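You operate a simulated robot arm through the tools that you are given. There is no shell and no other tool. Be economical: measure what you need, move in short steps, check, and stop when the job is done.

You run a simulated robot arm. Do the job below in one go: nothing can be reset, and whatever is moved stays where it is left.

TASK
Pump the middle furnace down to under 100 micron.
Fine: shut the vent handle and press the pump button, then open the rough lever; blower switch on only under 20 torr; no trip.

The check looks at the end state, three seconds after you hand in, the way a careful person would. Anything else that was tipped, shoved, dropped, spilled or broken makes it a failure.

THE ROBOT
A 7-joint arm with a two-finger parallel gripper, fixed in place. Base frame: the origin is at the foot of the arm, x ahead of it, y to its left, z up. Units: cm, rad, N and s.
Its first joint turns from -2.304 to 2.304 rad. Payload 3.91 kg.
Tool frame: the origin (TCP) lies between the finger pads and is the grasp point; the fingertips stand 3 cm ahead of it; z points along the fingers, y is the line along which they close. The gripper opens to 11 cm. The fingers are 2 cm wide and 1 cm thick; the gripper's body (4.8 by 11.2 cm) begins 5.5 cm behind the TCP.
Orientation is told as [roll, pitch, yaw] about the base's x, y, z axes, in that order, counted from this pose: with the fingers straight down and closing along the base's y, the tool's x points along the base's -x, its y along +y and its z along -z.

THE INTERFACE
- The arm moves only by the tool servo_tool. Its argument "rows" is a list of rows, each a list of 7 numbers: the shift along the base's x, y, z in mm, then the turn, a rotation vector about the base's x, y, z in rad, then the finger opening in mm, from 0 to 110. In form: [[tx, ty, tz, rx, ry, rz, grip], ...]. A call has 1 to 20 rows; each row shifts and turns the commanded pose from where the row before left it. Rows are played at 5 a second. More than 5 cm and 0.15 rad between two rows, or a gripper value outside its range, and nothing of the call is played. A pose out of reach is approached as far as the arm can. The call stops where the force on the tool passes 80 N (or 10 N more than at its start, if that is more) or the arm is blocked; 0.2 s more then pass. The fingers move at their own pace (about 10.8 cm/s each) and stop on an object; they squeeze with about 36 N. The grip force told is the motor's: it shows also when the fingers shut on nothing. Time passes only in rows, and 0.2 s behind the last, so rows that do not move let the fingers close. It gives the time, the measured TCP pose, the force on the tool (base axes), the opening and the grip force at its end, in the units of the frame above (readings bear some noise), with the torque about the TCP (base axes, N m) and any sound that the robot's microphone picked up.
- Cameras (640 x 400 px; columns grow to the right, rows downward): "scene" is fixed at [39.82, -65.11, 160.67]; the picture's right is [0.97, -0.24, 0.00], its down [-0.09, -0.37, -0.93] and it looks along [0.22, 0.90, -0.38] (base axes); focal length 330 px, centre (320, 200). "wrist" rides on the gripper at [7.2, 1.7, -10.3] in the tool frame; the picture's right is [-0.23, 0.97, 0.00], its down [-0.76, -0.18, -0.62] and it looks along [-0.61, -0.14, 0.78] (tool axes); focal length 222 px, centre (320, 200). There is no depth. A picture from a camera that has moved, and an enlarged one, comes with that camera's place and axes in the base frame and with its lens.
- capture(camera): a new picture of that camera. It takes no simulated time.
- inspect(camera, box): a new picture of the part [left, top, right, bottom] of that camera's present view, enlarged. It takes no simulated time.
- hand_in(): hands the job in; it is judged then, once.

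Go step by step. Nothing tells you positions but the pictures and the camera data: compare them with the known pose of the tool, close in by small moves and look again before you grip or let go. The budget is 120 turns and 68 pictures, counting those below and the enlarged ones. Unless the task says otherwise, let go and move clear before handing in, and close with one line.

The tools are called by a JSON object that holds its "op" and its "data". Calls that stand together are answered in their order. servo_tool: Moves the arm, as the interface text tells. Its arguments: {"type":"object","properties":{"rows":{"type":"array","items":{"type":"array","items":{"type":"number"}}}},"required":["rows"]} The other tools are called the same way: capture (camera) takes a picture; inspect (camera, box) takes an enlarged picture of a part of a camera's view; hand_in () hands the job in.

At the start:

```text
clock: 0.0
position: [42.2, 42.4, 150.73]
ee_rot: [0.0, -0.001, 0.0]
wrist_force: [-1.0, 0.3, -0.3]
moment: [0.02, -0.01, 0.01]
grip_width: 11.01
grip_force: 0.1
```

scene: 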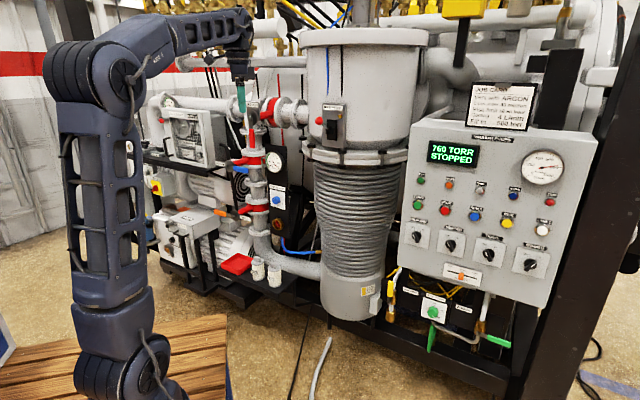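
wrist: 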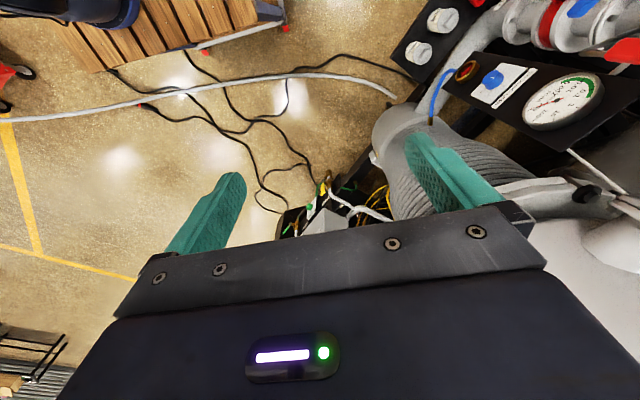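

I see a vacuum furnace rig with a control panel, valves left of the chamber and a status screen reading 760 TORR STOPPED. I'll look closer at the panel, the card and the valves first.

{"op": "inspect", "data": {"camera": "scene", "box": [390, 70, 610, 210]}}

{"op": "inspect", "data": {"camera": "scene", "box": [390, 190, 610, 350]}}

{"op": "inspect", "data": {"camera": "scene", "box": [140, 80, 360, 220]}}

{"op": "inspect", "data": {"camera": "scene", "box": [140, 170, 360, 310]}}

```text
2.86 times, centred on (500, 140) of scene
camera zoom: at [39.82, -65.11, 160.67], right [0.97, -0.24, 0.0], down [-0.09, -0.37, -0.93], along [0.22, 0.9, -0.38], focal length 944 px, centre (-194, 371)
```

zoom: 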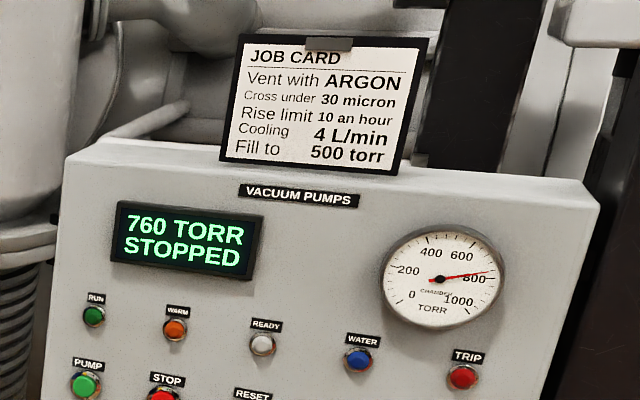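

```text
2.50 times, centred on (500, 270) of scene
camera zoom: at [39.82, -65.11, 160.67], right [0.97, -0.24, 0.0], down [-0.09, -0.37, -0.93], along [0.22, 0.9, -0.38], focal length 826 px, centre (-130, 25)
```

zoom: 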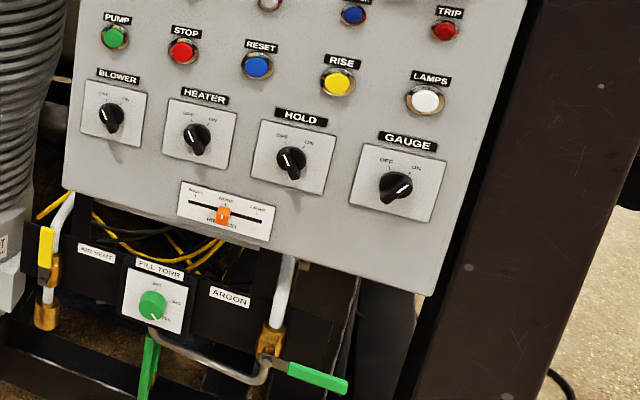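

```text
2.86 times, centred on (250, 150) of scene
camera zoom: at [39.82, -65.11, 160.67], right [0.97, -0.24, 0.0], down [-0.09, -0.37, -0.93], along [0.22, 0.9, -0.38], focal length 944 px, centre (520, 343)
```

zoom: 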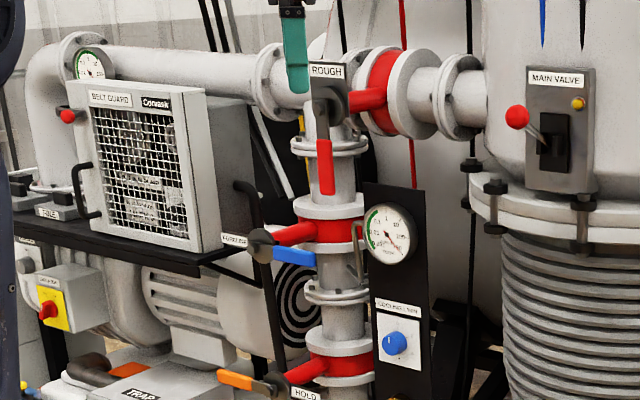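

```text
2.86 times, centred on (250, 240) of scene
camera zoom: at [39.82, -65.11, 160.67], right [0.97, -0.24, 0.0], down [-0.09, -0.37, -0.93], along [0.22, 0.9, -0.38], focal length 944 px, centre (520, 86)
```

zoom: 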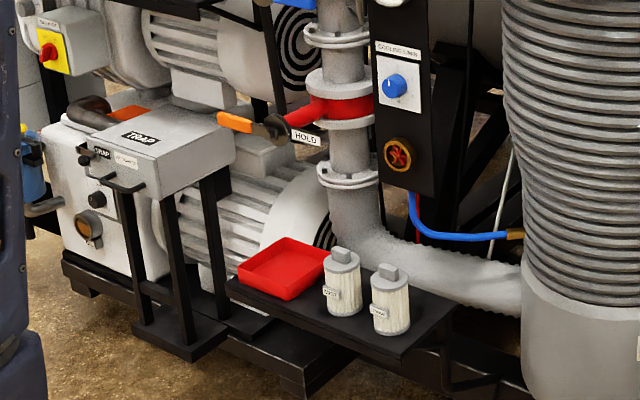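

Valves ROUGH (red), FORELINE (blue), HOLD (orange) are left of the chamber; vent handles are under the panel. Zooming further on them.

{"op": "inspect", "data": {"camera": "scene", "box": [380, 260, 520, 355]}}

{"op": "inspect", "data": {"camera": "scene", "box": [210, 95, 310, 160]}}

{"op": "inspect", "data": {"camera": "scene", "box": [200, 150, 300, 225]}}

{"op": "inspect", "data": {"camera": "scene", "box": [395, 165, 495, 265]}}

```text
4.21 times, centred on (450, 308) of scene
camera zoom: at [39.82, -65.11, 160.67], right [0.97, -0.24, 0.0], down [-0.09, -0.37, -0.93], along [0.22, 0.9, -0.38], focal length 1391 px, centre (-227, -253)
```

zoom: 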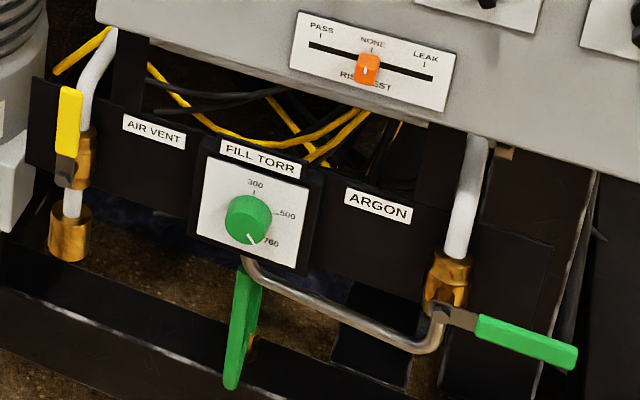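

```text
6.15 times, centred on (260, 128) of scene
camera zoom: at [39.82, -65.11, 160.67], right [0.97, -0.24, 0.0], down [-0.09, -0.37, -0.93], along [0.22, 0.9, -0.38], focal length 2034 px, centre (689, 646)
```

zoom: 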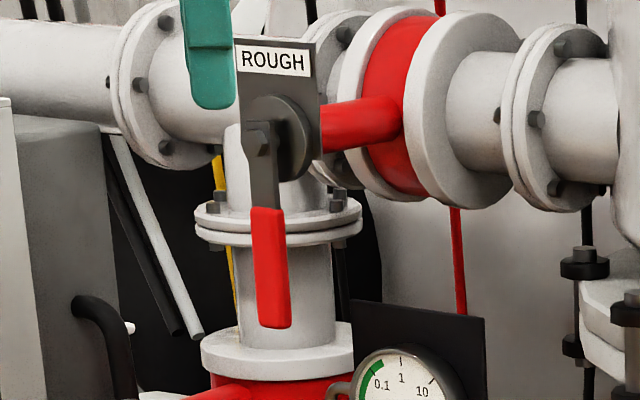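

```text
5.33 times, centred on (250, 188) of scene
camera zoom: at [39.82, -65.11, 160.67], right [0.97, -0.24, 0.0], down [-0.09, -0.37, -0.93], along [0.22, 0.9, -0.38], focal length 1762 px, centre (693, 267)
```

zoom: 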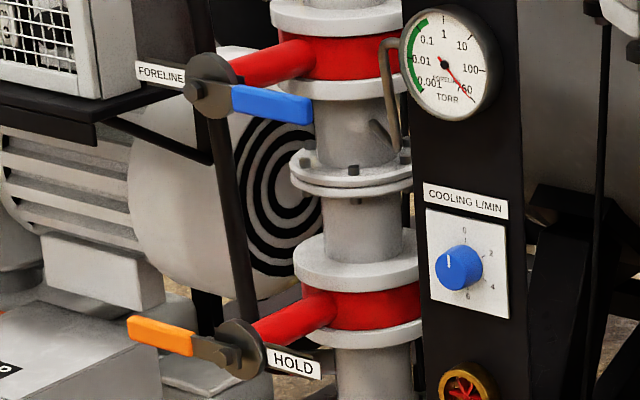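

```text
4.00 times, centred on (445, 215) of scene
camera zoom: at [39.82, -65.11, 160.67], right [0.97, -0.24, 0.0], down [-0.09, -0.37, -0.93], along [0.22, 0.9, -0.38], focal length 1322 px, centre (-180, 140)
```

zoom: 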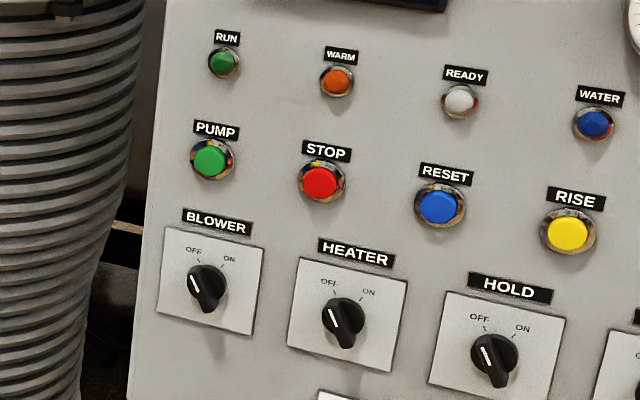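

Valve column lies near (53, 80, 120) and the yellow air-vent handle near (92, 32, 80), with the panel above that facing back towards the arm. I'll level the tool (pointing +x), then yaw it to face the panel and look with the wrist camera.

{"op": "servo_tool", "data": {"rows": [[0, -20, -20, 0, -0.1428, 0, 110], [0, -20, -20, 0, -0.1428, 0, 110], [0, -20, -20, 0, -0.1428, 0, 110], [0, -20, -20, 0, -0.1428, 0, 110], [0, -20, -20, 0, -0.1428, 0, 110], [0, -20, -20, 0, -0.1428, 0, 110], [0, -20, -20, 0, -0.1428, 0, 110], [0, -20, -20, 0, -0.1428, 0, 110], [0, -20, -20, 0, -0.1428, 0, 110], [0, -20, -20, 0, -0.1428, 0, 110], [0, -20, -20, 0, -0.1428, 0, 110], [0, 0, 0, 0, 0, 0, 110]]}}

{"op": "capture", "data": {"camera": "wrist"}}

{"op": "capture", "data": {"camera": "scene"}}

```text
clock: 2.6
position: [42.31, 20.96, 129.23]
ee_rot: [-0.608, -1.572, 0.607]
wrist_force: [-0.6, 0.7, -0.9]
moment: [0.03, -0.02, 0.01]
grip_width: 10.98
grip_force: 0.1
out of reach, approached as far as the arm can: row 11
```

```text
57 pictures are left
camera wrist: at [32.1, 22.66, 121.87], right [0.0, 0.97, 0.23], down [-0.62, -0.18, 0.76], along [0.78, -0.14, 0.61], focal length 222 px, centre (320, 200)
```

wrist: 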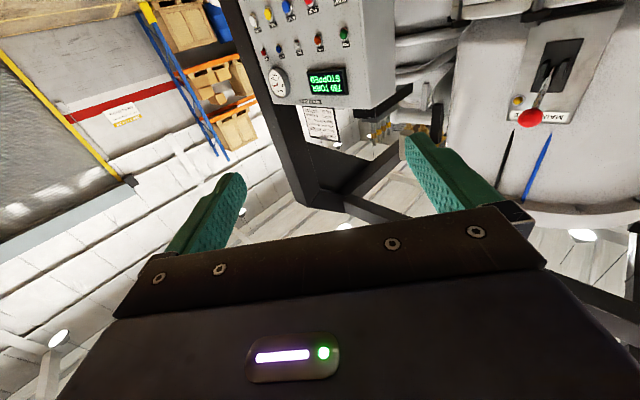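

```text
56 pictures are left
```

scene: 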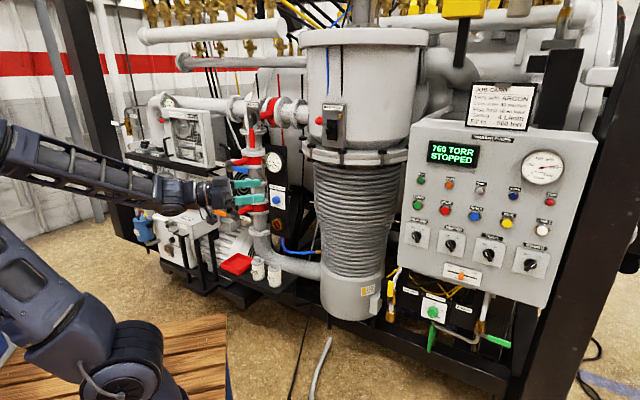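

The panel is a vertical plane near x+y≈125 cm: PUMP at about (97, 28, 116), BLOWER at about (97.5, 27.5, 104), both within reach. I'll yaw 45° to face it and approach below for a look at the yellow vent handle.

{"op": "servo_tool", "data": {"rows": [[25, -6, -28, 0, 0, 0.131, 110], [25, -6, -28, 0, 0, 0.131, 110], [25, -6, -28, 0, 0, 0.131, 110], [25, -6, -28, 0, 0, 0.131, 110], [25, -6, -28, 0, 0, 0.131, 110], [25, -6, -28, 0, 0, 0.131, 110], [25, -6, -28, 0, 0, 0, 110], [25, -6, -28, 0, 0, 0, 110], [25, -6, -28, 0, 0, 0, 110], [25, -6, -28, 0, 0, 0, 110], [25, -6, -28, 0, 0, 0, 110], [25, -6, -28, 0, 0, 0, 110]]}}

{"op": "capture", "data": {"camera": "wrist"}}

{"op": "capture", "data": {"camera": "scene"}}

```text
clock: 5.2
position: [55.29, 39.11, 104.12]
ee_rot: [1.031, -1.543, -0.366]
wrist_force: [0.9, 0.4, -0.2]
moment: [-0.03, 0.04, 0.01]
grip_width: 11.01
grip_force: 0.1
out of reach, approached as far as the arm can: row 1, 2, 3, 4, 5, 6, 7, 8, 9, 10, 11, 12
```

```text
55 pictures are left
camera wrist: at [45.91, 34.15, 97.11], right [-0.59, 0.76, 0.25], down [-0.36, -0.53, 0.77], along [0.72, 0.37, 0.59], focal length 222 px, centre (320, 200)
```

wrist: 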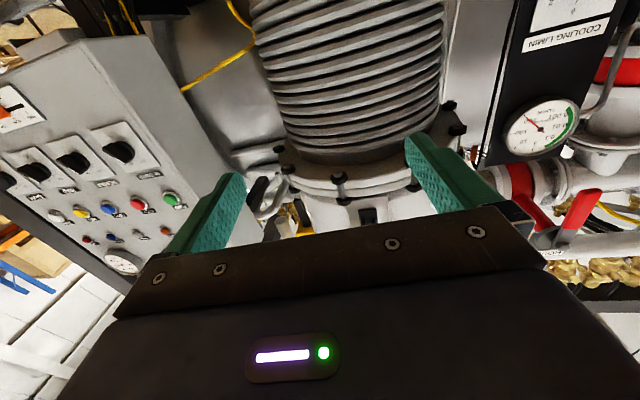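

```text
54 pictures are left
```

scene: 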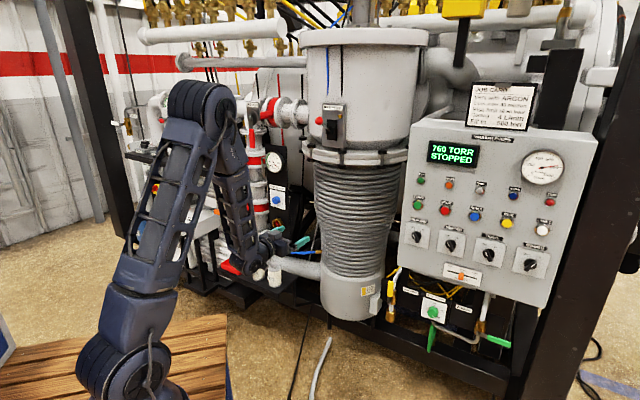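

The arm got hung up by a reach/joint limit partway. I'll send an idle row to see whether it keeps converging.

{"op": "servo_tool", "data": {"rows": [[0, 0, 0, 0, 0, 0, 110], [0, 0, 0, 0, 0, 0, 110]]}}

```text
clock: 5.8
position: [55.25, 39.12, 104.18]
ee_rot: [1.002, -1.54, -0.336]
wrist_force: [0.4, -0.5, 0.0]
moment: [-0.01, 0.0, 0.0]
grip_width: 11.0
grip_force: 0.1
```

The commanded pose was clamped to the actual one. I'll try a short probing move in −y.

{"op": "servo_tool", "data": {"rows": [[10, -25, 0, 0, 0, 0, 110], [10, -25, 0, 0, 0, 0, 110], [10, -25, 0, 0, 0, 0, 110]]}}

```text
clock: 6.6
position: [52.71, 36.06, 105.32]
ee_rot: [1.052, -1.541, -0.381]
wrist_force: [0.2, 0.9, 0.8]
moment: [-0.01, 0.0, 0.02]
grip_width: 11.0
grip_force: 0.0
out of reach, approached as far as the arm can: row 1, 2, 3
```

I'll probe whether rolling the tool about its own axis frees the joint limit.

{"op": "servo_tool", "data": {"rows": [[0, 0, 0, 0.109, 0.087, 0, 110], [0, 0, 0, 0.109, 0.087, 0, 110], [0, 0, 0, 0.109, 0.087, 0, 110], [0, 0, 0, 0.109, 0.087, 0, 110]]}}

{"op": "servo_tool", "data": {"rows": [[10, -25, 0, 0, 0, 0, 110], [10, -25, 0, 0, 0, 0, 110], [10, -25, 0, 0, 0, 0, 110]]}}

```text
clock: 7.6
position: [53.08, 34.96, 111.41]
ee_rot: [1.566, -0.983, -0.878]
wrist_force: [2.0, -3.1, 0.5]
moment: [-0.01, -0.01, 0.24]
grip_width: 11.01
grip_force: 0.0
out of reach, approached as far as the arm can: row 1, 2, 3, 4
```

```text
clock: 8.4
position: [55.43, 31.87, 114.79]
ee_rot: [1.551, -0.988, -0.874]
wrist_force: [0.3, -0.1, -0.6]
moment: [-0.01, 0.02, 0.0]
grip_width: 11.03
grip_force: 0.1
out of reach, approached as far as the arm can: row 1, 2, 3
```

{"op": "servo_tool", "data": {"rows": [[30, 0, 10, 0, 0, 0, 110], [30, 0, 10, 0, 0, 0, 110], [30, 0, 10, 0, 0, 0, 110]]}}

{"op": "capture", "data": {"camera": "scene"}}

```text
clock: 9.2
position: [64.65, 31.84, 117.66]
ee_rot: [1.566, -0.986, -0.875]
wrist_force: [2.2, -0.2, -1.1]
moment: [0.06, -0.07, 0.13]
grip_width: 11.0
grip_force: 0.0
```

```text
53 pictures are left
```

scene: 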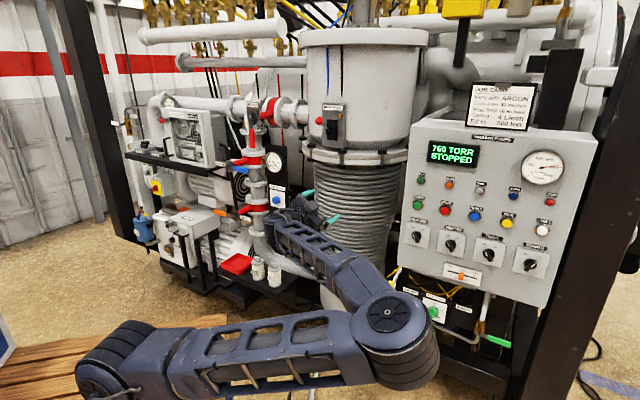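

Reach is fine now, but the elbow swung out to the right. I'll tip the tool back down with some rise at this larger radius so the arm gets an elbow-up posture, then look.

{"op": "servo_tool", "data": {"rows": [[0, -10, 15, -0.088, 0.111, 0, 110], [0, -10, 15, -0.088, 0.111, 0, 110], [0, -10, 15, -0.088, 0.111, 0, 110], [0, -10, 15, -0.088, 0.111, 0, 110], [0, -10, 15, -0.088, 0.111, 0, 110], [0, -10, 15, -0.088, 0.111, 0, 110], [0, -10, 15, -0.088, 0.111, 0, 110], [0, -10, 15, -0.088, 0.111, 0, 110], [0, -10, 15, -0.088, 0.111, 0, 110], [0, -10, 15, -0.088, 0.111, 0, 110], [0, -10, 15, -0.088, 0.111, 0, 110]]}}

{"op": "capture", "data": {"camera": "scene"}}

```text
clock: 11.6
position: [64.52, 20.95, 134.25]
ee_rot: [0.027, 0.005, 0.087]
wrist_force: [0.1, -1.3, 0.5]
moment: [0.06, -0.01, 0.0]
grip_width: 10.99
grip_force: 0.1
```

```text
52 pictures are left
```

scene: 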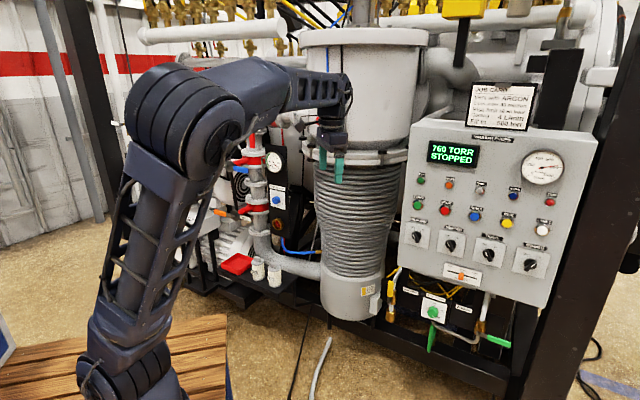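

The arm is elbow-up again with the tool down at (64.5, 21, 134). Now I'll yaw 45° and then level the tool toward the panel while moving outward.

{"op": "servo_tool", "data": {"rows": [[10, -8, 0, 0, 0, 0.14, 110], [10, -8, 0, 0, 0, 0.14, 110], [10, -8, 0, 0, 0, 0.14, 110], [10, -8, 0, 0, 0, 0.14, 110], [10, -8, 0, 0, 0, 0.14, 110]]}}

{"op": "servo_tool", "data": {"rows": [[10, -5, -10, 0.101, -0.101, 0, 110], [10, -5, -10, 0.101, -0.101, 0, 110], [10, -5, -10, 0.101, -0.101, 0, 110], [10, -5, -10, 0.101, -0.101, 0, 110], [10, -5, -10, 0.101, -0.101, 0, 110], [10, -5, -10, 0.101, -0.101, 0, 110], [10, -5, -10, 0.101, -0.101, 0, 110], [10, -5, -10, 0.101, -0.101, 0, 110]]}}

{"op": "servo_tool", "data": {"rows": [[10, 0, -10, 0.101, -0.101, 0, 110], [10, 0, -10, 0.101, -0.101, 0, 110], [10, 0, -10, 0.101, -0.101, 0, 110]]}}

{"op": "capture", "data": {"camera": "scene"}}

{"op": "capture", "data": {"camera": "wrist"}}

```text
clock: 12.8
position: [69.59, 16.9, 134.29]
ee_rot: [0.023, 0.003, 0.788]
wrist_force: [1.1, -0.1, -0.4]
moment: [0.02, 0.01, 0.01]
grip_width: 10.99
grip_force: 0.0
```

```text
clock: 14.6
position: [77.32, 13.1, 126.43]
ee_rot: [0.02, -1.141, 0.791]
wrist_force: [0.2, 1.4, 1.0]
moment: [-0.03, 0.01, -0.09]
grip_width: 10.98
grip_force: 0.0
```

```text
clock: 15.4
position: [80.33, 13.07, 123.32]
ee_rot: [-1.65, -1.567, 2.462]
wrist_force: [-1.0, 0.7, 0.3]
moment: [-0.01, -0.01, -0.03]
grip_width: 11.01
grip_force: 0.0
```

```text
51 pictures are left
```

scene: 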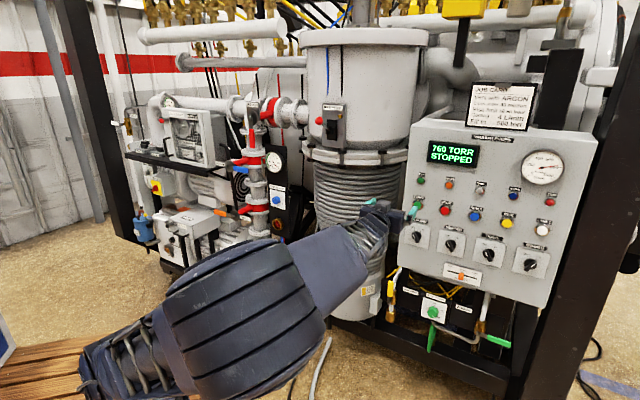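

```text
50 pictures are left
camera wrist: at [72.13, 6.75, 116.09], right [-0.71, 0.67, 0.22], down [-0.3, -0.57, 0.76], along [0.64, 0.47, 0.61], focal length 222 px, centre (320, 200)
```

wrist: 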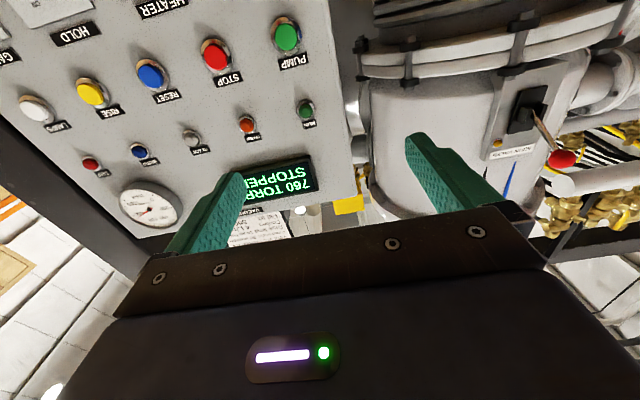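

PUMP re-measures at (97.5, 27.5, 116.5), consistent. Now I'll descend to view the vent handles below the panel.

{"op": "servo_tool", "data": {"rows": [[-3, 0, -30, 0, 0, 0, 110], [-3, 0, -30, 0, 0, 0, 110], [-3, 0, -30, 0, 0, 0, 110], [-3, 0, -30, 0, 0, 0, 110], [-3, 0, -30, 0, 0, 0, 110], [-3, 0, -30, 0, 0, 0, 110], [-3, 0, -30, 0, 0, 0, 110], [-3, 0, -30, 0, 0, 0, 110]]}}

{"op": "servo_tool", "data": {"rows": [[-3, 0, -30, 0, 0, 0, 110], [-3, 0, -30, 0, 0, 0, 110], [-3, 0, -30, 0, 0, 0, 110], [-3, 0, -30, 0, 0, 0, 110], [-3, 0, -30, 0, 0, 0, 110], [-3, 0, -30, 0, 0, 0, 110], [-3, 0, -30, 0, 0, 0, 110]]}}

{"op": "capture", "data": {"camera": "wrist"}}

{"op": "capture", "data": {"camera": "scene"}}

```text
clock: 17.2
position: [78.01, 13.01, 99.32]
ee_rot: [-0.929, -1.569, 1.743]
wrist_force: [-0.4, 0.0, 0.0]
moment: [0.01, -0.03, 0.0]
grip_width: 11.0
grip_force: 0.1
```

```text
clock: 18.8
position: [75.85, 12.94, 78.46]
ee_rot: [-0.581, -1.57, 1.391]
wrist_force: [0.3, 1.1, -0.4]
moment: [-0.02, -0.01, -0.02]
grip_width: 11.0
grip_force: 0.0
```

```text
49 pictures are left
camera wrist: at [67.75, 6.63, 71.18], right [-0.71, 0.67, 0.23], down [-0.3, -0.57, 0.76], along [0.64, 0.47, 0.61], focal length 222 px, centre (320, 200)
```

wrist: 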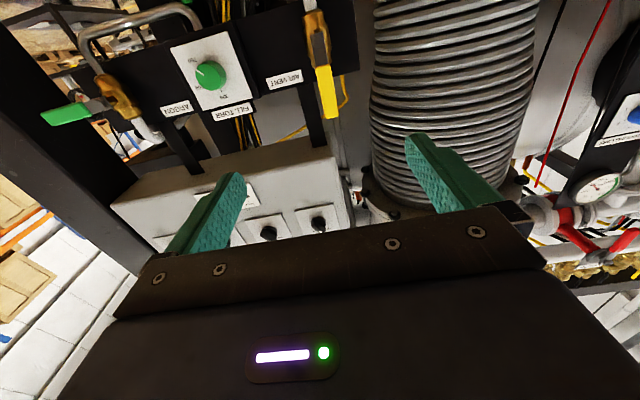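

```text
48 pictures are left
```

scene: 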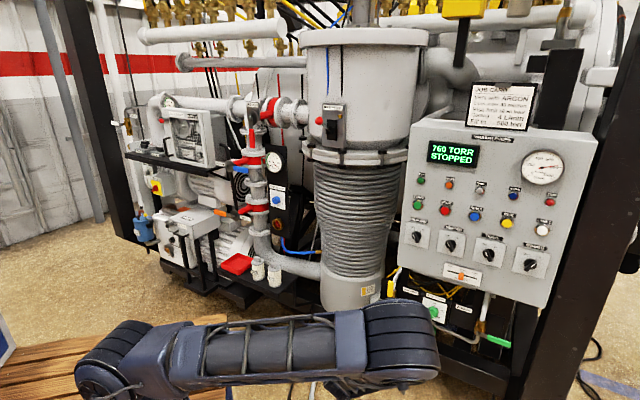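

{"op": "inspect", "data": {"camera": "wrist", "box": [240, 0, 400, 130]}}

{"op": "inspect", "data": {"camera": "scene", "box": [375, 255, 435, 300]}}

```text
3.08 times, centred on (320, 65) of wrist
camera zoom: at [67.75, 6.63, 71.18], right [-0.71, 0.67, 0.23], down [-0.3, -0.57, 0.76], along [0.64, 0.47, 0.61], focal length 684 px, centre (320, 615)
```

zoom: 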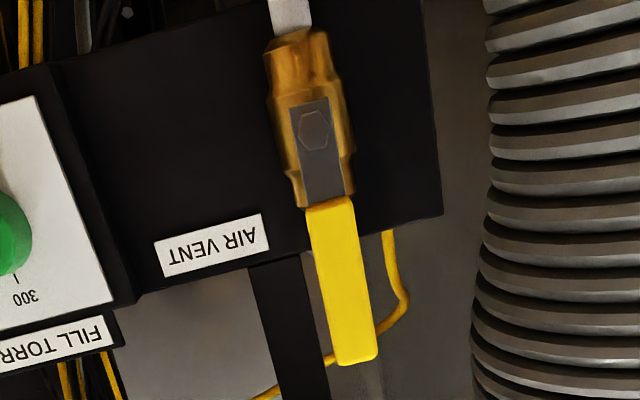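

```text
8.89 times, centred on (405, 278) of scene
camera zoom: at [39.82, -65.11, 160.67], right [0.97, -0.24, 0.0], down [-0.09, -0.37, -0.93], along [0.22, 0.9, -0.38], focal length 2937 px, centre (-436, -489)
```

zoom: 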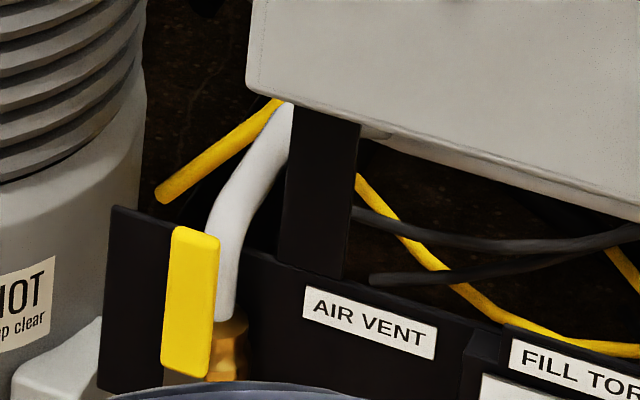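

The vent handle's pivot is about (90.7, 29.8, 73) with its tip at z≈82, in a plane parallel to the panel. I'll close the fingers and bring them just left of the handle's upper part.

{"op": "servo_tool", "data": {"rows": [[9, 18, 2, 0, 0, 0, 0], [9, 18, 2, 0, 0, 0, 0], [9, 18, 2, 0, 0, 0, 0], [9, 18, 2, 0, 0, 0, 0], [9, 18, 2, 0, 0, 0, 0], [9, 17, 3, 0, 0, 0, 0], [9, 17, 2, 0, 0, 0, 0]]}}

{"op": "capture", "data": {"camera": "wrist"}}

{"op": "inspect", "data": {"camera": "scene", "box": [345, 235, 445, 305]}}

```text
clock: 20.4
position: [82.23, 25.43, 79.79]
ee_rot: [-0.275, -1.57, 1.087]
wrist_force: [0.5, -0.5, -1.0]
moment: [-0.03, -0.01, 0.02]
grip_width: 0.02
grip_force: 35.9
```

```text
45 pictures are left
camera wrist: at [74.0, 19.06, 72.56], right [-0.7, 0.67, 0.23], down [-0.3, -0.57, 0.76], along [0.64, 0.47, 0.61], focal length 222 px, centre (320, 200)
```

wrist: 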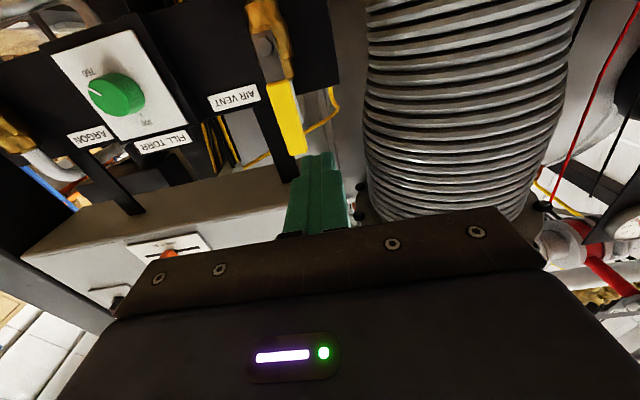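

```text
5.71 times, centred on (395, 270) of scene
camera zoom: at [39.82, -65.11, 160.67], right [0.97, -0.24, 0.0], down [-0.09, -0.37, -0.93], along [0.22, 0.9, -0.38], focal length 1888 px, centre (-109, -200)
```

zoom: 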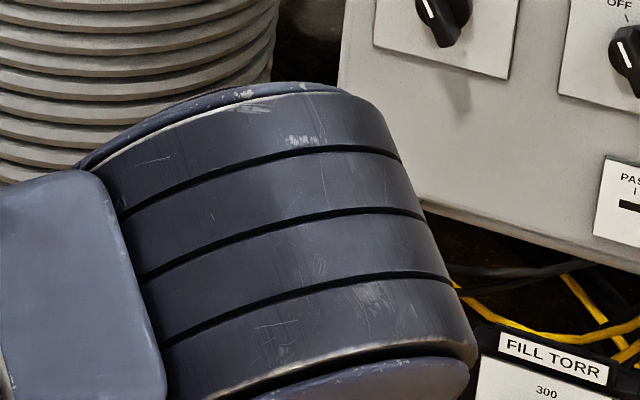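

The handle sits right of the fingertips and about 8–9 cm further in. Advancing along the tool axis.

{"op": "servo_tool", "data": {"rows": [[16, 16, 0, 0, 0, 0, 0], [16, 16, 0, 0, 0, 0, 0], [16, 16, 0, 0, 0, 0, 0], [14, 14, 0, 0, 0, 0, 0]]}}

{"op": "inspect", "data": {"camera": "wrist", "box": [200, 0, 440, 220]}}

```text
clock: 21.4
position: [88.58, 31.69, 79.77]
ee_rot: [-0.646, -1.568, 1.457]
wrist_force: [-0.3, 0.5, -0.5]
moment: [0.05, -0.01, 0.04]
grip_width: 0.0
grip_force: 36.3
```

```text
1.82 times, centred on (320, 110) of wrist
camera zoom: at [80.21, 25.32, 72.59], right [-0.71, 0.67, 0.23], down [-0.3, -0.57, 0.76], along [0.64, 0.47, 0.61], focal length 404 px, centre (320, 364)
```

zoom: 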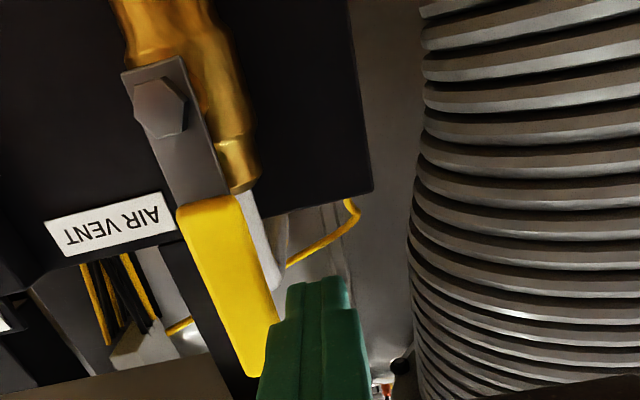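

The fingertips overlap the handle in depth and sit just to its left. Nudging right gently to feel which way it turns.

{"op": "servo_tool", "data": {"rows": [[7, -7, 0, 0, 0, 0, 0], [7, -7, 0, 0, 0, 0, 0], [7, -7, -2, 0, 0, 0, 0]]}}

{"op": "inspect", "data": {"camera": "wrist", "box": [200, 0, 440, 220]}}

```text
clock: 22.2
position: [89.3, 30.97, 79.78]
ee_rot: [1.223, -1.566, -0.39]
wrist_force: [-17.4, 11.0, 5.9]
moment: [0.17, 0.02, 0.52]
grip_width: 0.0
grip_force: 36.0
stopped in row 3: the force on the tool passed its limit at 92 N (the readings are from after the stop); the commanded pose is now the measured one
```

```text
1.82 times, centred on (320, 110) of wrist
camera zoom: at [81.15, 24.51, 72.51], right [-0.72, 0.65, 0.23], down [-0.28, -0.58, 0.76], along [0.63, 0.48, 0.6], focal length 404 px, centre (320, 364)
```

zoom: 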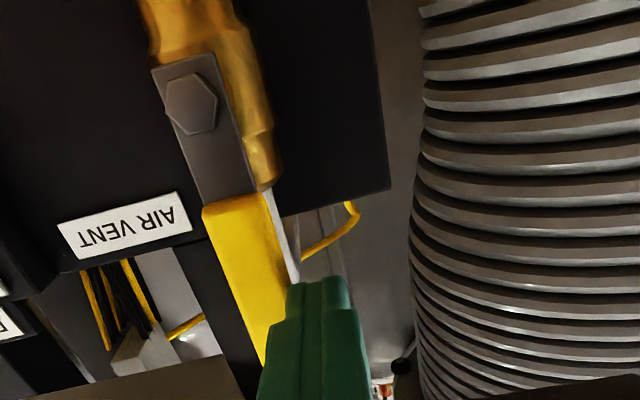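

It stopped hard after 1 cm; this is either the handle's stop or the white pipe behind it. I'll back off, withdraw 1.5 cm and try again shallower to tell which.

{"op": "servo_tool", "data": {"rows": [[-6, 6, 0, 0, 0, 0, 0], [-10, -10, 0, 0, 0, 0, 0], [6, -6, 0, 0, 0, 0, 0], [3, -3, 0, 0, 0, 0, 0], [3, -3, 0, 0, 0, 0, 0]]}}

{"op": "inspect", "data": {"camera": "wrist", "box": [200, 0, 440, 220]}}

```text
clock: 23.4
position: [89.07, 29.15, 79.76]
ee_rot: [1.056, -1.567, -0.228]
wrist_force: [0.9, 0.7, 0.7]
moment: [-0.01, -0.02, -0.02]
grip_width: 0.0
grip_force: 35.9
```

```text
1.82 times, centred on (320, 110) of wrist
camera zoom: at [80.91, 22.68, 72.48], right [-0.72, 0.66, 0.23], down [-0.29, -0.58, 0.76], along [0.64, 0.48, 0.6], focal length 404 px, centre (320, 364)
```

zoom: 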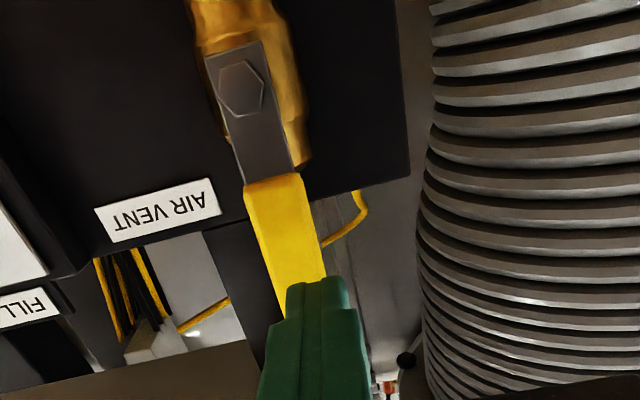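

The handle face is at tip-depth ≈87 cm, so the earlier contact was on its side: it doesn't turn right. By symmetry with the argon handle it closes to the left; I'll go to its right side and push left.

{"op": "servo_tool", "data": {"rows": [[-5, -5, 0, 0, 0, 0, 0], [14, -14, 0, 0, 0, 0, 0], [14, -14, 0, 0, 0, 0, 0], [9, 9, 0, 0, 0, 0, 0], [8, 8, 0, 0, 0, 0, 0], [-5, 5, 0, 0, 0, 0, 0], [-5, 5, 0, 0, 0, 0, 0], [-5, 5, 0, 0, 0, 0, 0]]}}

{"op": "inspect", "data": {"camera": "wrist", "box": [200, 0, 440, 220]}}

```text
clock: 25.2
position: [91.69, 29.12, 79.68]
ee_rot: [1.169, -1.567, -0.339]
wrist_force: [1.0, -0.2, 0.7]
moment: [0.03, 0.0, -0.05]
grip_width: 0.0
grip_force: 35.5
```

```text
1.82 times, centred on (320, 110) of wrist
camera zoom: at [83.43, 22.59, 72.44], right [-0.72, 0.66, 0.23], down [-0.29, -0.58, 0.76], along [0.64, 0.48, 0.6], focal length 404 px, centre (320, 364)
```

zoom: 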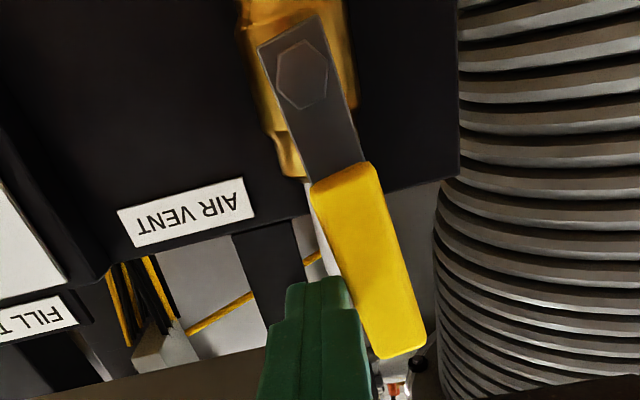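

The handle is being pushed left freely. Following the arc toward horizontal.

{"op": "servo_tool", "data": {"rows": [[-5.8, 5.8, 3.5, 0, 0, 0, 0], [-5.8, 5.8, 3.5, 0, 0, 0, 0], [-8.5, 8.5, -2.5, 0, 0, 0, 0], [-8.5, 8.5, -2.5, 0, 0, 0, 0], [-7.4, 7.4, -6.5, 0, 0, 0, 0], [-7.4, 7.4, -6.5, 0, 0, 0, 0], [-4.6, 4.6, -8, 0, 0, 0, 0], [-4.6, 4.6, -8, 0, 0, 0, 0], [-2.8, 2.8, -9.5, 0, 0, 0, 0], [-2.8, 2.8, -9.5, 0, 0, 0, 0]]}}

{"op": "inspect", "data": {"camera": "wrist", "box": [200, 0, 440, 220]}}

```text
clock: 27.4
position: [85.81, 34.83, 75.12]
ee_rot: [1.084, -1.565, -0.252]
wrist_force: [-0.6, 1.2, 1.1]
moment: [0.05, -0.04, 0.0]
grip_width: 0.01
grip_force: 36.2
```

```text
1.82 times, centred on (320, 110) of wrist
camera zoom: at [77.66, 28.4, 67.87], right [-0.72, 0.66, 0.23], down [-0.29, -0.58, 0.76], along [0.64, 0.48, 0.6], focal length 404 px, centre (320, 364)
```

zoom: 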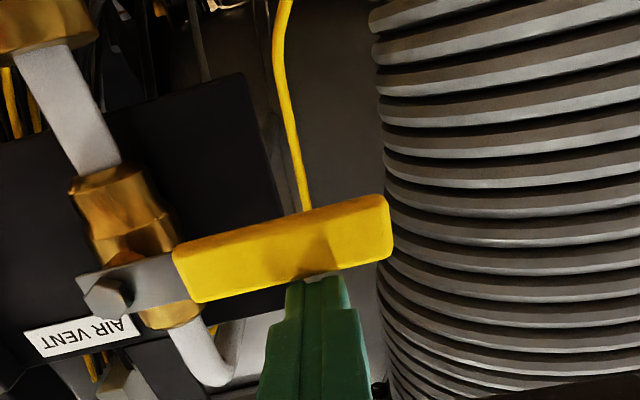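

The handle is nearly horizontal. I'll press down in small steps until the stop.

{"op": "servo_tool", "data": {"rows": [[0, 0, -4, 0, 0, 0, 0], [0, 0, -4, 0, 0, 0, 0], [0, 0, -4, 0, 0, 0, 0], [0, 0, -3, 0, 0, 0, 0]]}}

{"op": "inspect", "data": {"camera": "wrist", "box": [200, 0, 440, 220]}}

```text
clock: 28.2
position: [86.07, 35.05, 74.95]
ee_rot: [3.109, -1.552, -2.277]
wrist_force: [-2.0, -0.6, 29.1]
moment: [0.41, -0.43, 0.15]
grip_width: 0.01
grip_force: 36.0
stopped in row 4: the force on the tool passed its limit at 86 N (the readings are from after the stop); the commanded pose is now the measured one
```

```text
1.82 times, centred on (320, 110) of wrist
camera zoom: at [77.97, 28.68, 67.51], right [-0.72, 0.65, 0.23], down [-0.3, -0.59, 0.75], along [0.63, 0.47, 0.62], focal length 404 px, centre (320, 364)
```

zoom: 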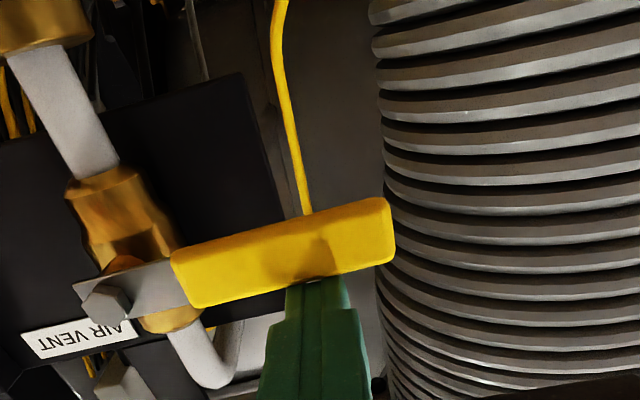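

The vent handle is shut at its stop. Now withdrawing and heading up to the PUMP button.

{"op": "servo_tool", "data": {"rows": [[0, 0, 10, 0, 0, 0, 0], [-30, -30, 0, 0, 0, 0, 0], [-30, -30, 0, 0, 0, 0, 0], [-25, -25, 0, 0, 0, 0, 0], [0, 0, 0, 0, 0, 0, 0]]}}

{"op": "servo_tool", "data": {"rows": [[10.4, -5.2, 33.5, 0, 0, 0, 0], [10.4, -5.2, 33.5, 0, 0, 0, 0], [10.4, -5.2, 33.5, 0, 0, 0, 0], [10.4, -5.2, 33.5, 0, 0, 0, 0], [10.4, -5.2, 33.5, 0, 0, 0, 0], [10.4, -5.2, 33.5, 0, 0, 0, 0], [10.4, -5.2, 33.5, 0, 0, 0, 0], [10.4, -5.2, 33.5, 0, 0, 0, 0], [10.4, -5.2, 33.5, 0, 0, 0, 0], [10.4, -5.2, 33.5, 0, 0, 0, 0], [10.4, -5.2, 33.5, 0, 0, 0, 0], [10.4, -5.2, 33.5, 0, 0, 0, 0]]}}

{"op": "capture", "data": {"camera": "wrist"}}

{"op": "capture", "data": {"camera": "scene"}}

```text
clock: 29.4
position: [77.34, 26.45, 75.5]
ee_rot: [2.894, -1.56, -2.063]
wrist_force: [0.1, -1.0, 0.7]
moment: [-0.01, 0.03, -0.04]
grip_width: 0.02
grip_force: 36.2
```

```text
clock: 32.0
position: [89.93, 20.27, 115.91]
ee_rot: [2.894, -1.559, -2.064]
wrist_force: [0.4, 0.3, -0.9]
moment: [0.03, 0.01, 0.02]
grip_width: 0.0
grip_force: 36.4
```

```text
37 pictures are left
camera wrist: at [81.83, 13.9, 108.44], right [-0.72, 0.66, 0.23], down [-0.29, -0.59, 0.76], along [0.63, 0.48, 0.61], focal length 222 px, centre (320, 200)
```

wrist: 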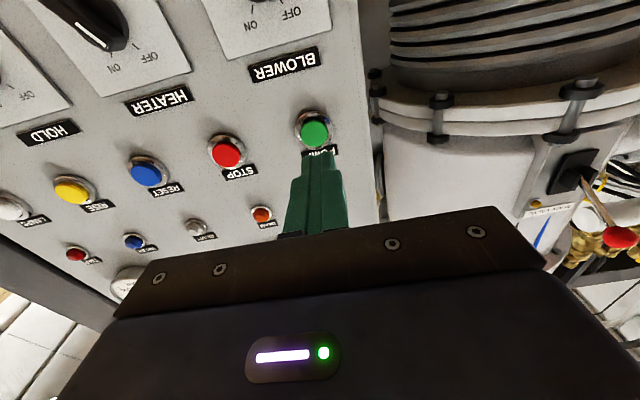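

```text
36 pictures are left
```

scene: 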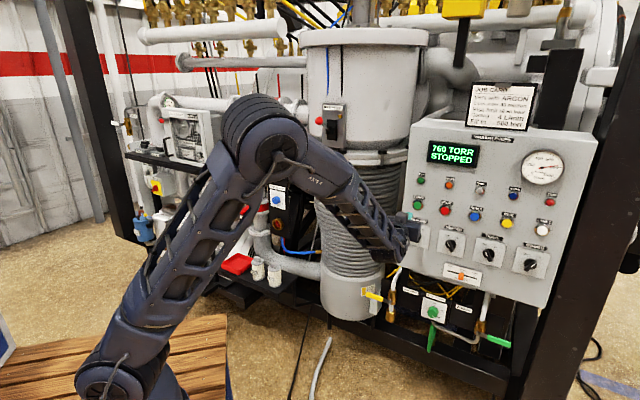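

The tip is aligned with the PUMP button, about 7 cm away. Advancing slowly until contact.

{"op": "servo_tool", "data": {"rows": [[7, 7, 1, 0, 0, 0, 0], [7, 7, 1, 0, 0, 0, 0], [7, 7, 1, 0, 0, 0, 0], [7, 7, 0, 0, 0, 0, 0], [5, 5, 0, 0, 0, 0, 0], [3, 3, 0, 0, 0, 0, 0], [3, 3, 0, 0, 0, 0, 0]]}}

{"op": "inspect", "data": {"camera": "wrist", "box": [200, 60, 440, 220]}}

```text
clock: 33.6
position: [93.9, 24.02, 116.06]
ee_rot: [2.912, -1.56, -2.083]
wrist_force: [-0.6, -0.3, -0.4]
moment: [-0.02, -0.01, 0.02]
grip_width: 0.01
grip_force: 35.7
```

```text
2.50 times, centred on (320, 140) of wrist
camera zoom: at [85.77, 17.76, 108.71], right [-0.72, 0.66, 0.23], down [-0.29, -0.59, 0.76], along [0.63, 0.48, 0.61], focal length 555 px, centre (320, 350)
```

zoom: 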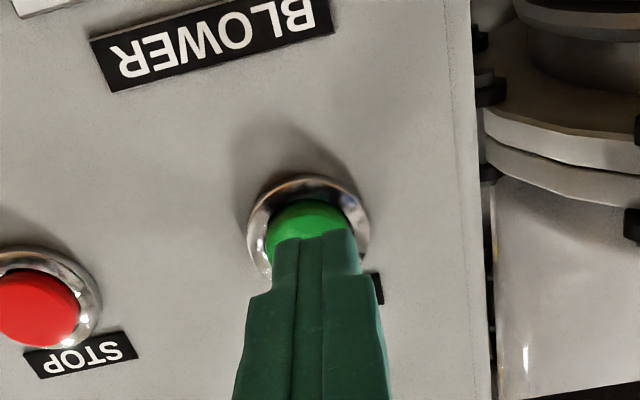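

Nicely aligned. Pressing in small steps.

{"op": "servo_tool", "data": {"rows": [[3, 3, 0, 0, 0, 0, 0], [3, 3, 0, 0, 0, 0, 0], [2, 2, 0, 0, 0, 0, 0], [2, 2, 0, 0, 0, 0, 0], [2, 2, 0, 0, 0, 0, 0]]}}

{"op": "inspect", "data": {"camera": "scene", "box": [400, 130, 500, 200]}}

```text
clock: 34.8
position: [95.07, 25.27, 116.16]
ee_rot: [2.925, -1.561, -2.094]
wrist_force: [-7.1, -3.8, -2.2]
moment: [-0.08, 0.06, 0.02]
grip_width: 0.01
grip_force: 36.0
heard: click
```

```text
5.71 times, centred on (450, 165) of scene
camera zoom: at [39.82, -65.11, 160.67], right [0.97, -0.24, 0.0], down [-0.09, -0.37, -0.93], along [0.22, 0.9, -0.38], focal length 1888 px, centre (-423, 400)
```

zoom: 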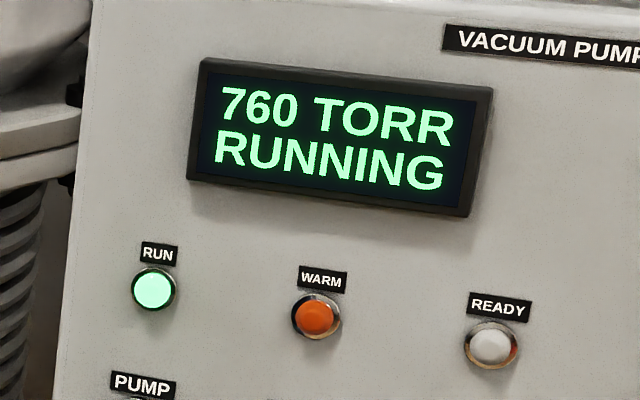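

The screen shows RUNNING. The ROUGH lever's hub is around (46, 80, 139) with the handle hanging down to z≈127, in a plane roughly parallel to the panel. I'll retreat and travel toward it with the same heading.

{"op": "servo_tool", "data": {"rows": [[-25, -25, 0, 0, 0, 0, 0], [-30, -30, 0, 0, 0, 0, 0], [-30, -30, 0, 0, 0, 0, 0], [-30, -30, 0, 0, 0, 0, 0], [-20, 20, 5, 0, 0, 0, 0], [-20, 20, 5, 0, 0, 0, 0], [-20, 20, 5, 0, 0, 0, 0], [-20, 20, 5, 0, 0, 0, 0], [-20, 20, 0, 0, 0, 0, 0], [-20, 20, 0, 0, 0, 0, 0], [-20, 20, 0, 0, 0, 0, 0]]}}

```text
clock: 37.2
position: [69.58, 27.71, 117.94]
ee_rot: [2.948, -1.562, -2.119]
wrist_force: [-0.1, -0.5, -0.2]
moment: [0.03, 0.01, 0.0]
grip_width: 0.02
grip_force: 36.2
```

{"op": "servo_tool", "data": {"rows": [[-20, 20, 4, 0, 0, 0, 0], [-20, 20, 4, 0, 0, 0, 0], [-20, 20, 4, 0, 0, 0, 0], [-20, 20, 4, 0, 0, 0, 0], [-20, 20, 4, 0, 0, 0, 0], [-20, 20, 4, 0, 0, 0, 0], [-20, 20, 4, 0, 0, 0, 0], [-20, 20, 4, 0, 0, 0, 0], [-20, 20, 4, 0, 0, 0, 0], [-20, 20, 4, 0, 0, 0, 0]]}}

{"op": "capture", "data": {"camera": "wrist"}}

{"op": "capture", "data": {"camera": "scene"}}

```text
clock: 39.4
position: [49.52, 47.75, 121.96]
ee_rot: [2.946, -1.561, -2.117]
wrist_force: [-1.1, 0.5, -0.4]
moment: [-0.02, 0.05, 0.02]
grip_width: 0.0
grip_force: 36.3
```

```text
33 pictures are left
camera wrist: at [41.46, 41.41, 114.64], right [-0.72, 0.66, 0.23], down [-0.29, -0.59, 0.76], along [0.63, 0.48, 0.61], focal length 222 px, centre (320, 200)
```

wrist: 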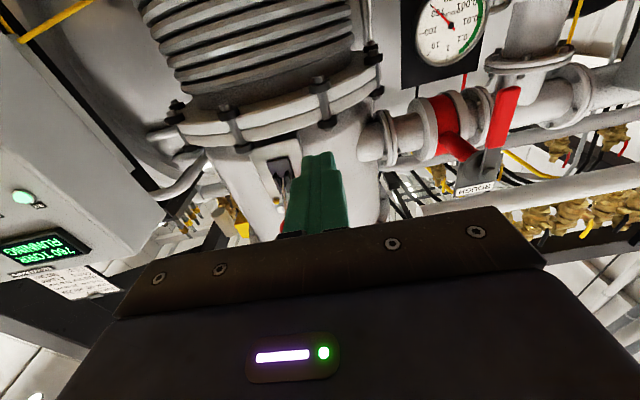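

```text
32 pictures are left
```

scene: 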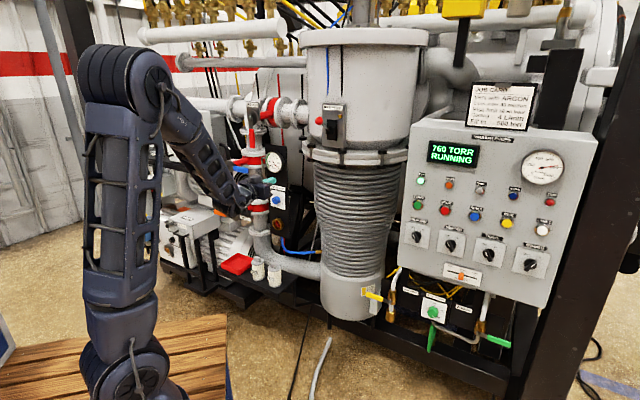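

The ROUGH lever: hub ≈(46, 81, 139.5), tip ≈(45.7, 80.3, 127). I'll move to a standoff slightly right of the handle, at z≈129.5.

{"op": "servo_tool", "data": {"rows": [[-10.3, 30, 9.4, 0, 0, 0, 0], [-10.3, 30, 9.4, 0, 0, 0, 0], [-10.3, 30, 9.4, 0, 0, 0, 0], [-10.3, 30, 9.4, 0, 0, 0, 0], [-10.3, 30, 9.4, 0, 0, 0, 0], [-10.3, 30, 9.4, 0, 0, 0, 0], [-10.3, 30, 9.4, 0, 0, 0, 0], [-10.3, 30, 9.4, 0, 0, 0, 0]]}}

{"op": "capture", "data": {"camera": "wrist"}}

{"op": "inspect", "data": {"camera": "scene", "box": [190, 90, 310, 165]}}

```text
clock: 41.2
position: [41.32, 71.82, 129.5]
ee_rot: [2.913, -1.561, -2.083]
wrist_force: [-0.1, -0.3, 0.2]
moment: [-0.01, 0.01, -0.03]
grip_width: 0.01
grip_force: 36.4
```

```text
31 pictures are left
camera wrist: at [33.2, 65.47, 122.24], right [-0.72, 0.66, 0.23], down [-0.29, -0.59, 0.75], along [0.63, 0.48, 0.61], focal length 222 px, centre (320, 200)
```

wrist: 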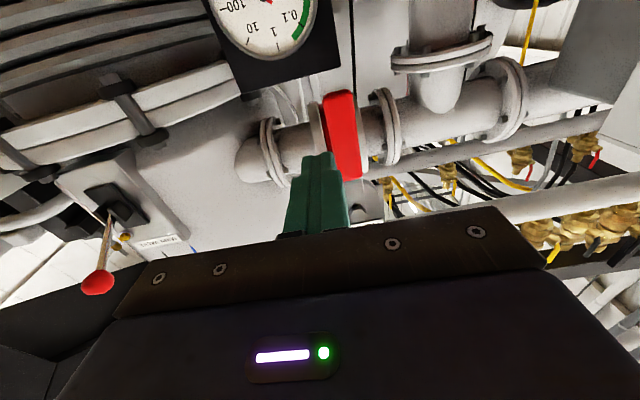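

```text
5.33 times, centred on (250, 128) of scene
camera zoom: at [39.82, -65.11, 160.67], right [0.97, -0.24, 0.0], down [-0.09, -0.37, -0.93], along [0.22, 0.9, -0.38], focal length 1762 px, centre (693, 587)
```

zoom: 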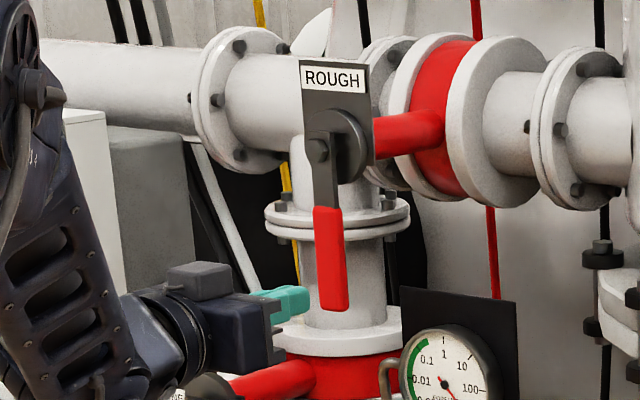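

Lever measured at r≈−24 (my panel-parallel axis), depth ≈89.2; I'm just right of it. I'll advance to overlap in depth, then nudge left gently.

{"op": "servo_tool", "data": {"rows": [[4, -4, 0, 0, 0, 0, 0], [8, 8, 0, 0, 0, 0, 0], [8, 8, 0, 0, 0, 0, 0], [8, 8, 0, 0, 0, 0, 0], [8, 8, 0, 0, 0, 0, 0], [8, 8, 0, 0, 0, 0, 0], [8, 8, 0, 0, 0, 0, 0], [-3, 3, 0, 0, 0, 0, 0], [-3, 3, 0, 0, 0, 0, 0]]}}

{"op": "inspect", "data": {"camera": "wrist", "box": [200, 20, 440, 220]}}

```text
clock: 43.2
position: [46.02, 76.82, 129.5]
ee_rot: [2.906, -1.561, -2.079]
wrist_force: [2.8, -11.1, -3.1]
moment: [-0.06, 0.01, -0.27]
grip_width: 0.0
grip_force: 36.3
```

```text
2.00 times, centred on (320, 120) of wrist
camera zoom: at [37.91, 70.36, 122.17], right [-0.72, 0.66, 0.23], down [-0.29, -0.59, 0.76], along [0.63, 0.47, 0.61], focal length 444 px, centre (320, 360)
```

zoom: 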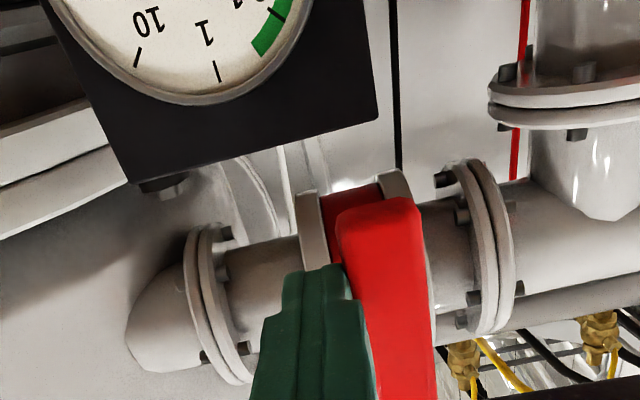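

Contact felt. Pushing left a bit further to see whether it yields.

{"op": "servo_tool", "data": {"rows": [[-4, 4, 0, 0, 0, 0, 0], [-4, 4, 0, 0, 0, 0, 0], [-4, 4, 0, 0, 0, 0, 0]]}}

```text
clock: 43.8
position: [46.13, 76.99, 129.47]
ee_rot: [2.992, -1.562, -2.176]
wrist_force: [7.2, -24.1, 3.3]
moment: [0.31, 0.02, -0.52]
grip_width: 0.02
grip_force: 36.0
stopped in row 2: the force on the tool passed its limit at 87 N (the readings are from after the stop); the commanded pose is now the measured one
```

It's blocked leftward, so it opens to the right. Moving round in front to its left side.

{"op": "servo_tool", "data": {"rows": [[4, -4, 0, 0, 0, 0, 0], [-15, -15, 0, 0, 0, 0, 0], [-15, -15, 0, 0, 0, 0, 0], [-14, 14, 0, 0, 0, 0, 0], [-14, 14, 0, 0, 0, 0, 0], [-14, 14, 0, 0, 0, 0, 0], [0, 0, 0, 0, 0, 0, 0]]}}

{"op": "capture", "data": {"camera": "wrist"}}

{"op": "inspect", "data": {"camera": "scene", "box": [190, 90, 310, 165]}}

```text
clock: 45.4
position: [39.07, 77.93, 129.31]
ee_rot: [2.996, -1.562, -2.177]
wrist_force: [0.5, -0.2, 0.2]
moment: [-0.01, 0.0, -0.02]
grip_width: 0.01
grip_force: 35.8
```

```text
28 pictures are left
camera wrist: at [30.86, 71.7, 122.01], right [-0.71, 0.66, 0.23], down [-0.3, -0.58, 0.76], along [0.64, 0.47, 0.61], focal length 222 px, centre (320, 200)
```

wrist: 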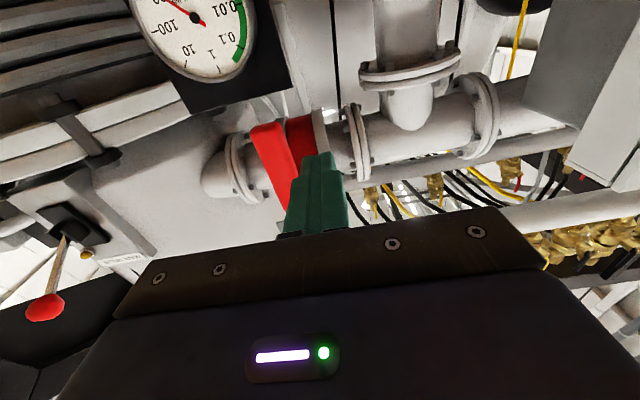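

```text
5.33 times, centred on (250, 128) of scene
camera zoom: at [39.82, -65.11, 160.67], right [0.97, -0.24, 0.0], down [-0.09, -0.37, -0.93], along [0.22, 0.9, -0.38], focal length 1762 px, centre (693, 587)
```

zoom: 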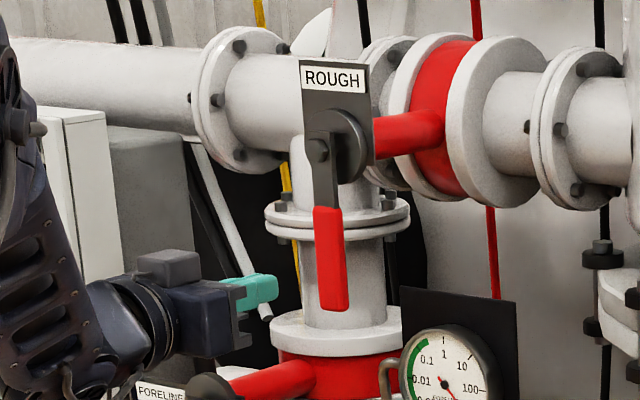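

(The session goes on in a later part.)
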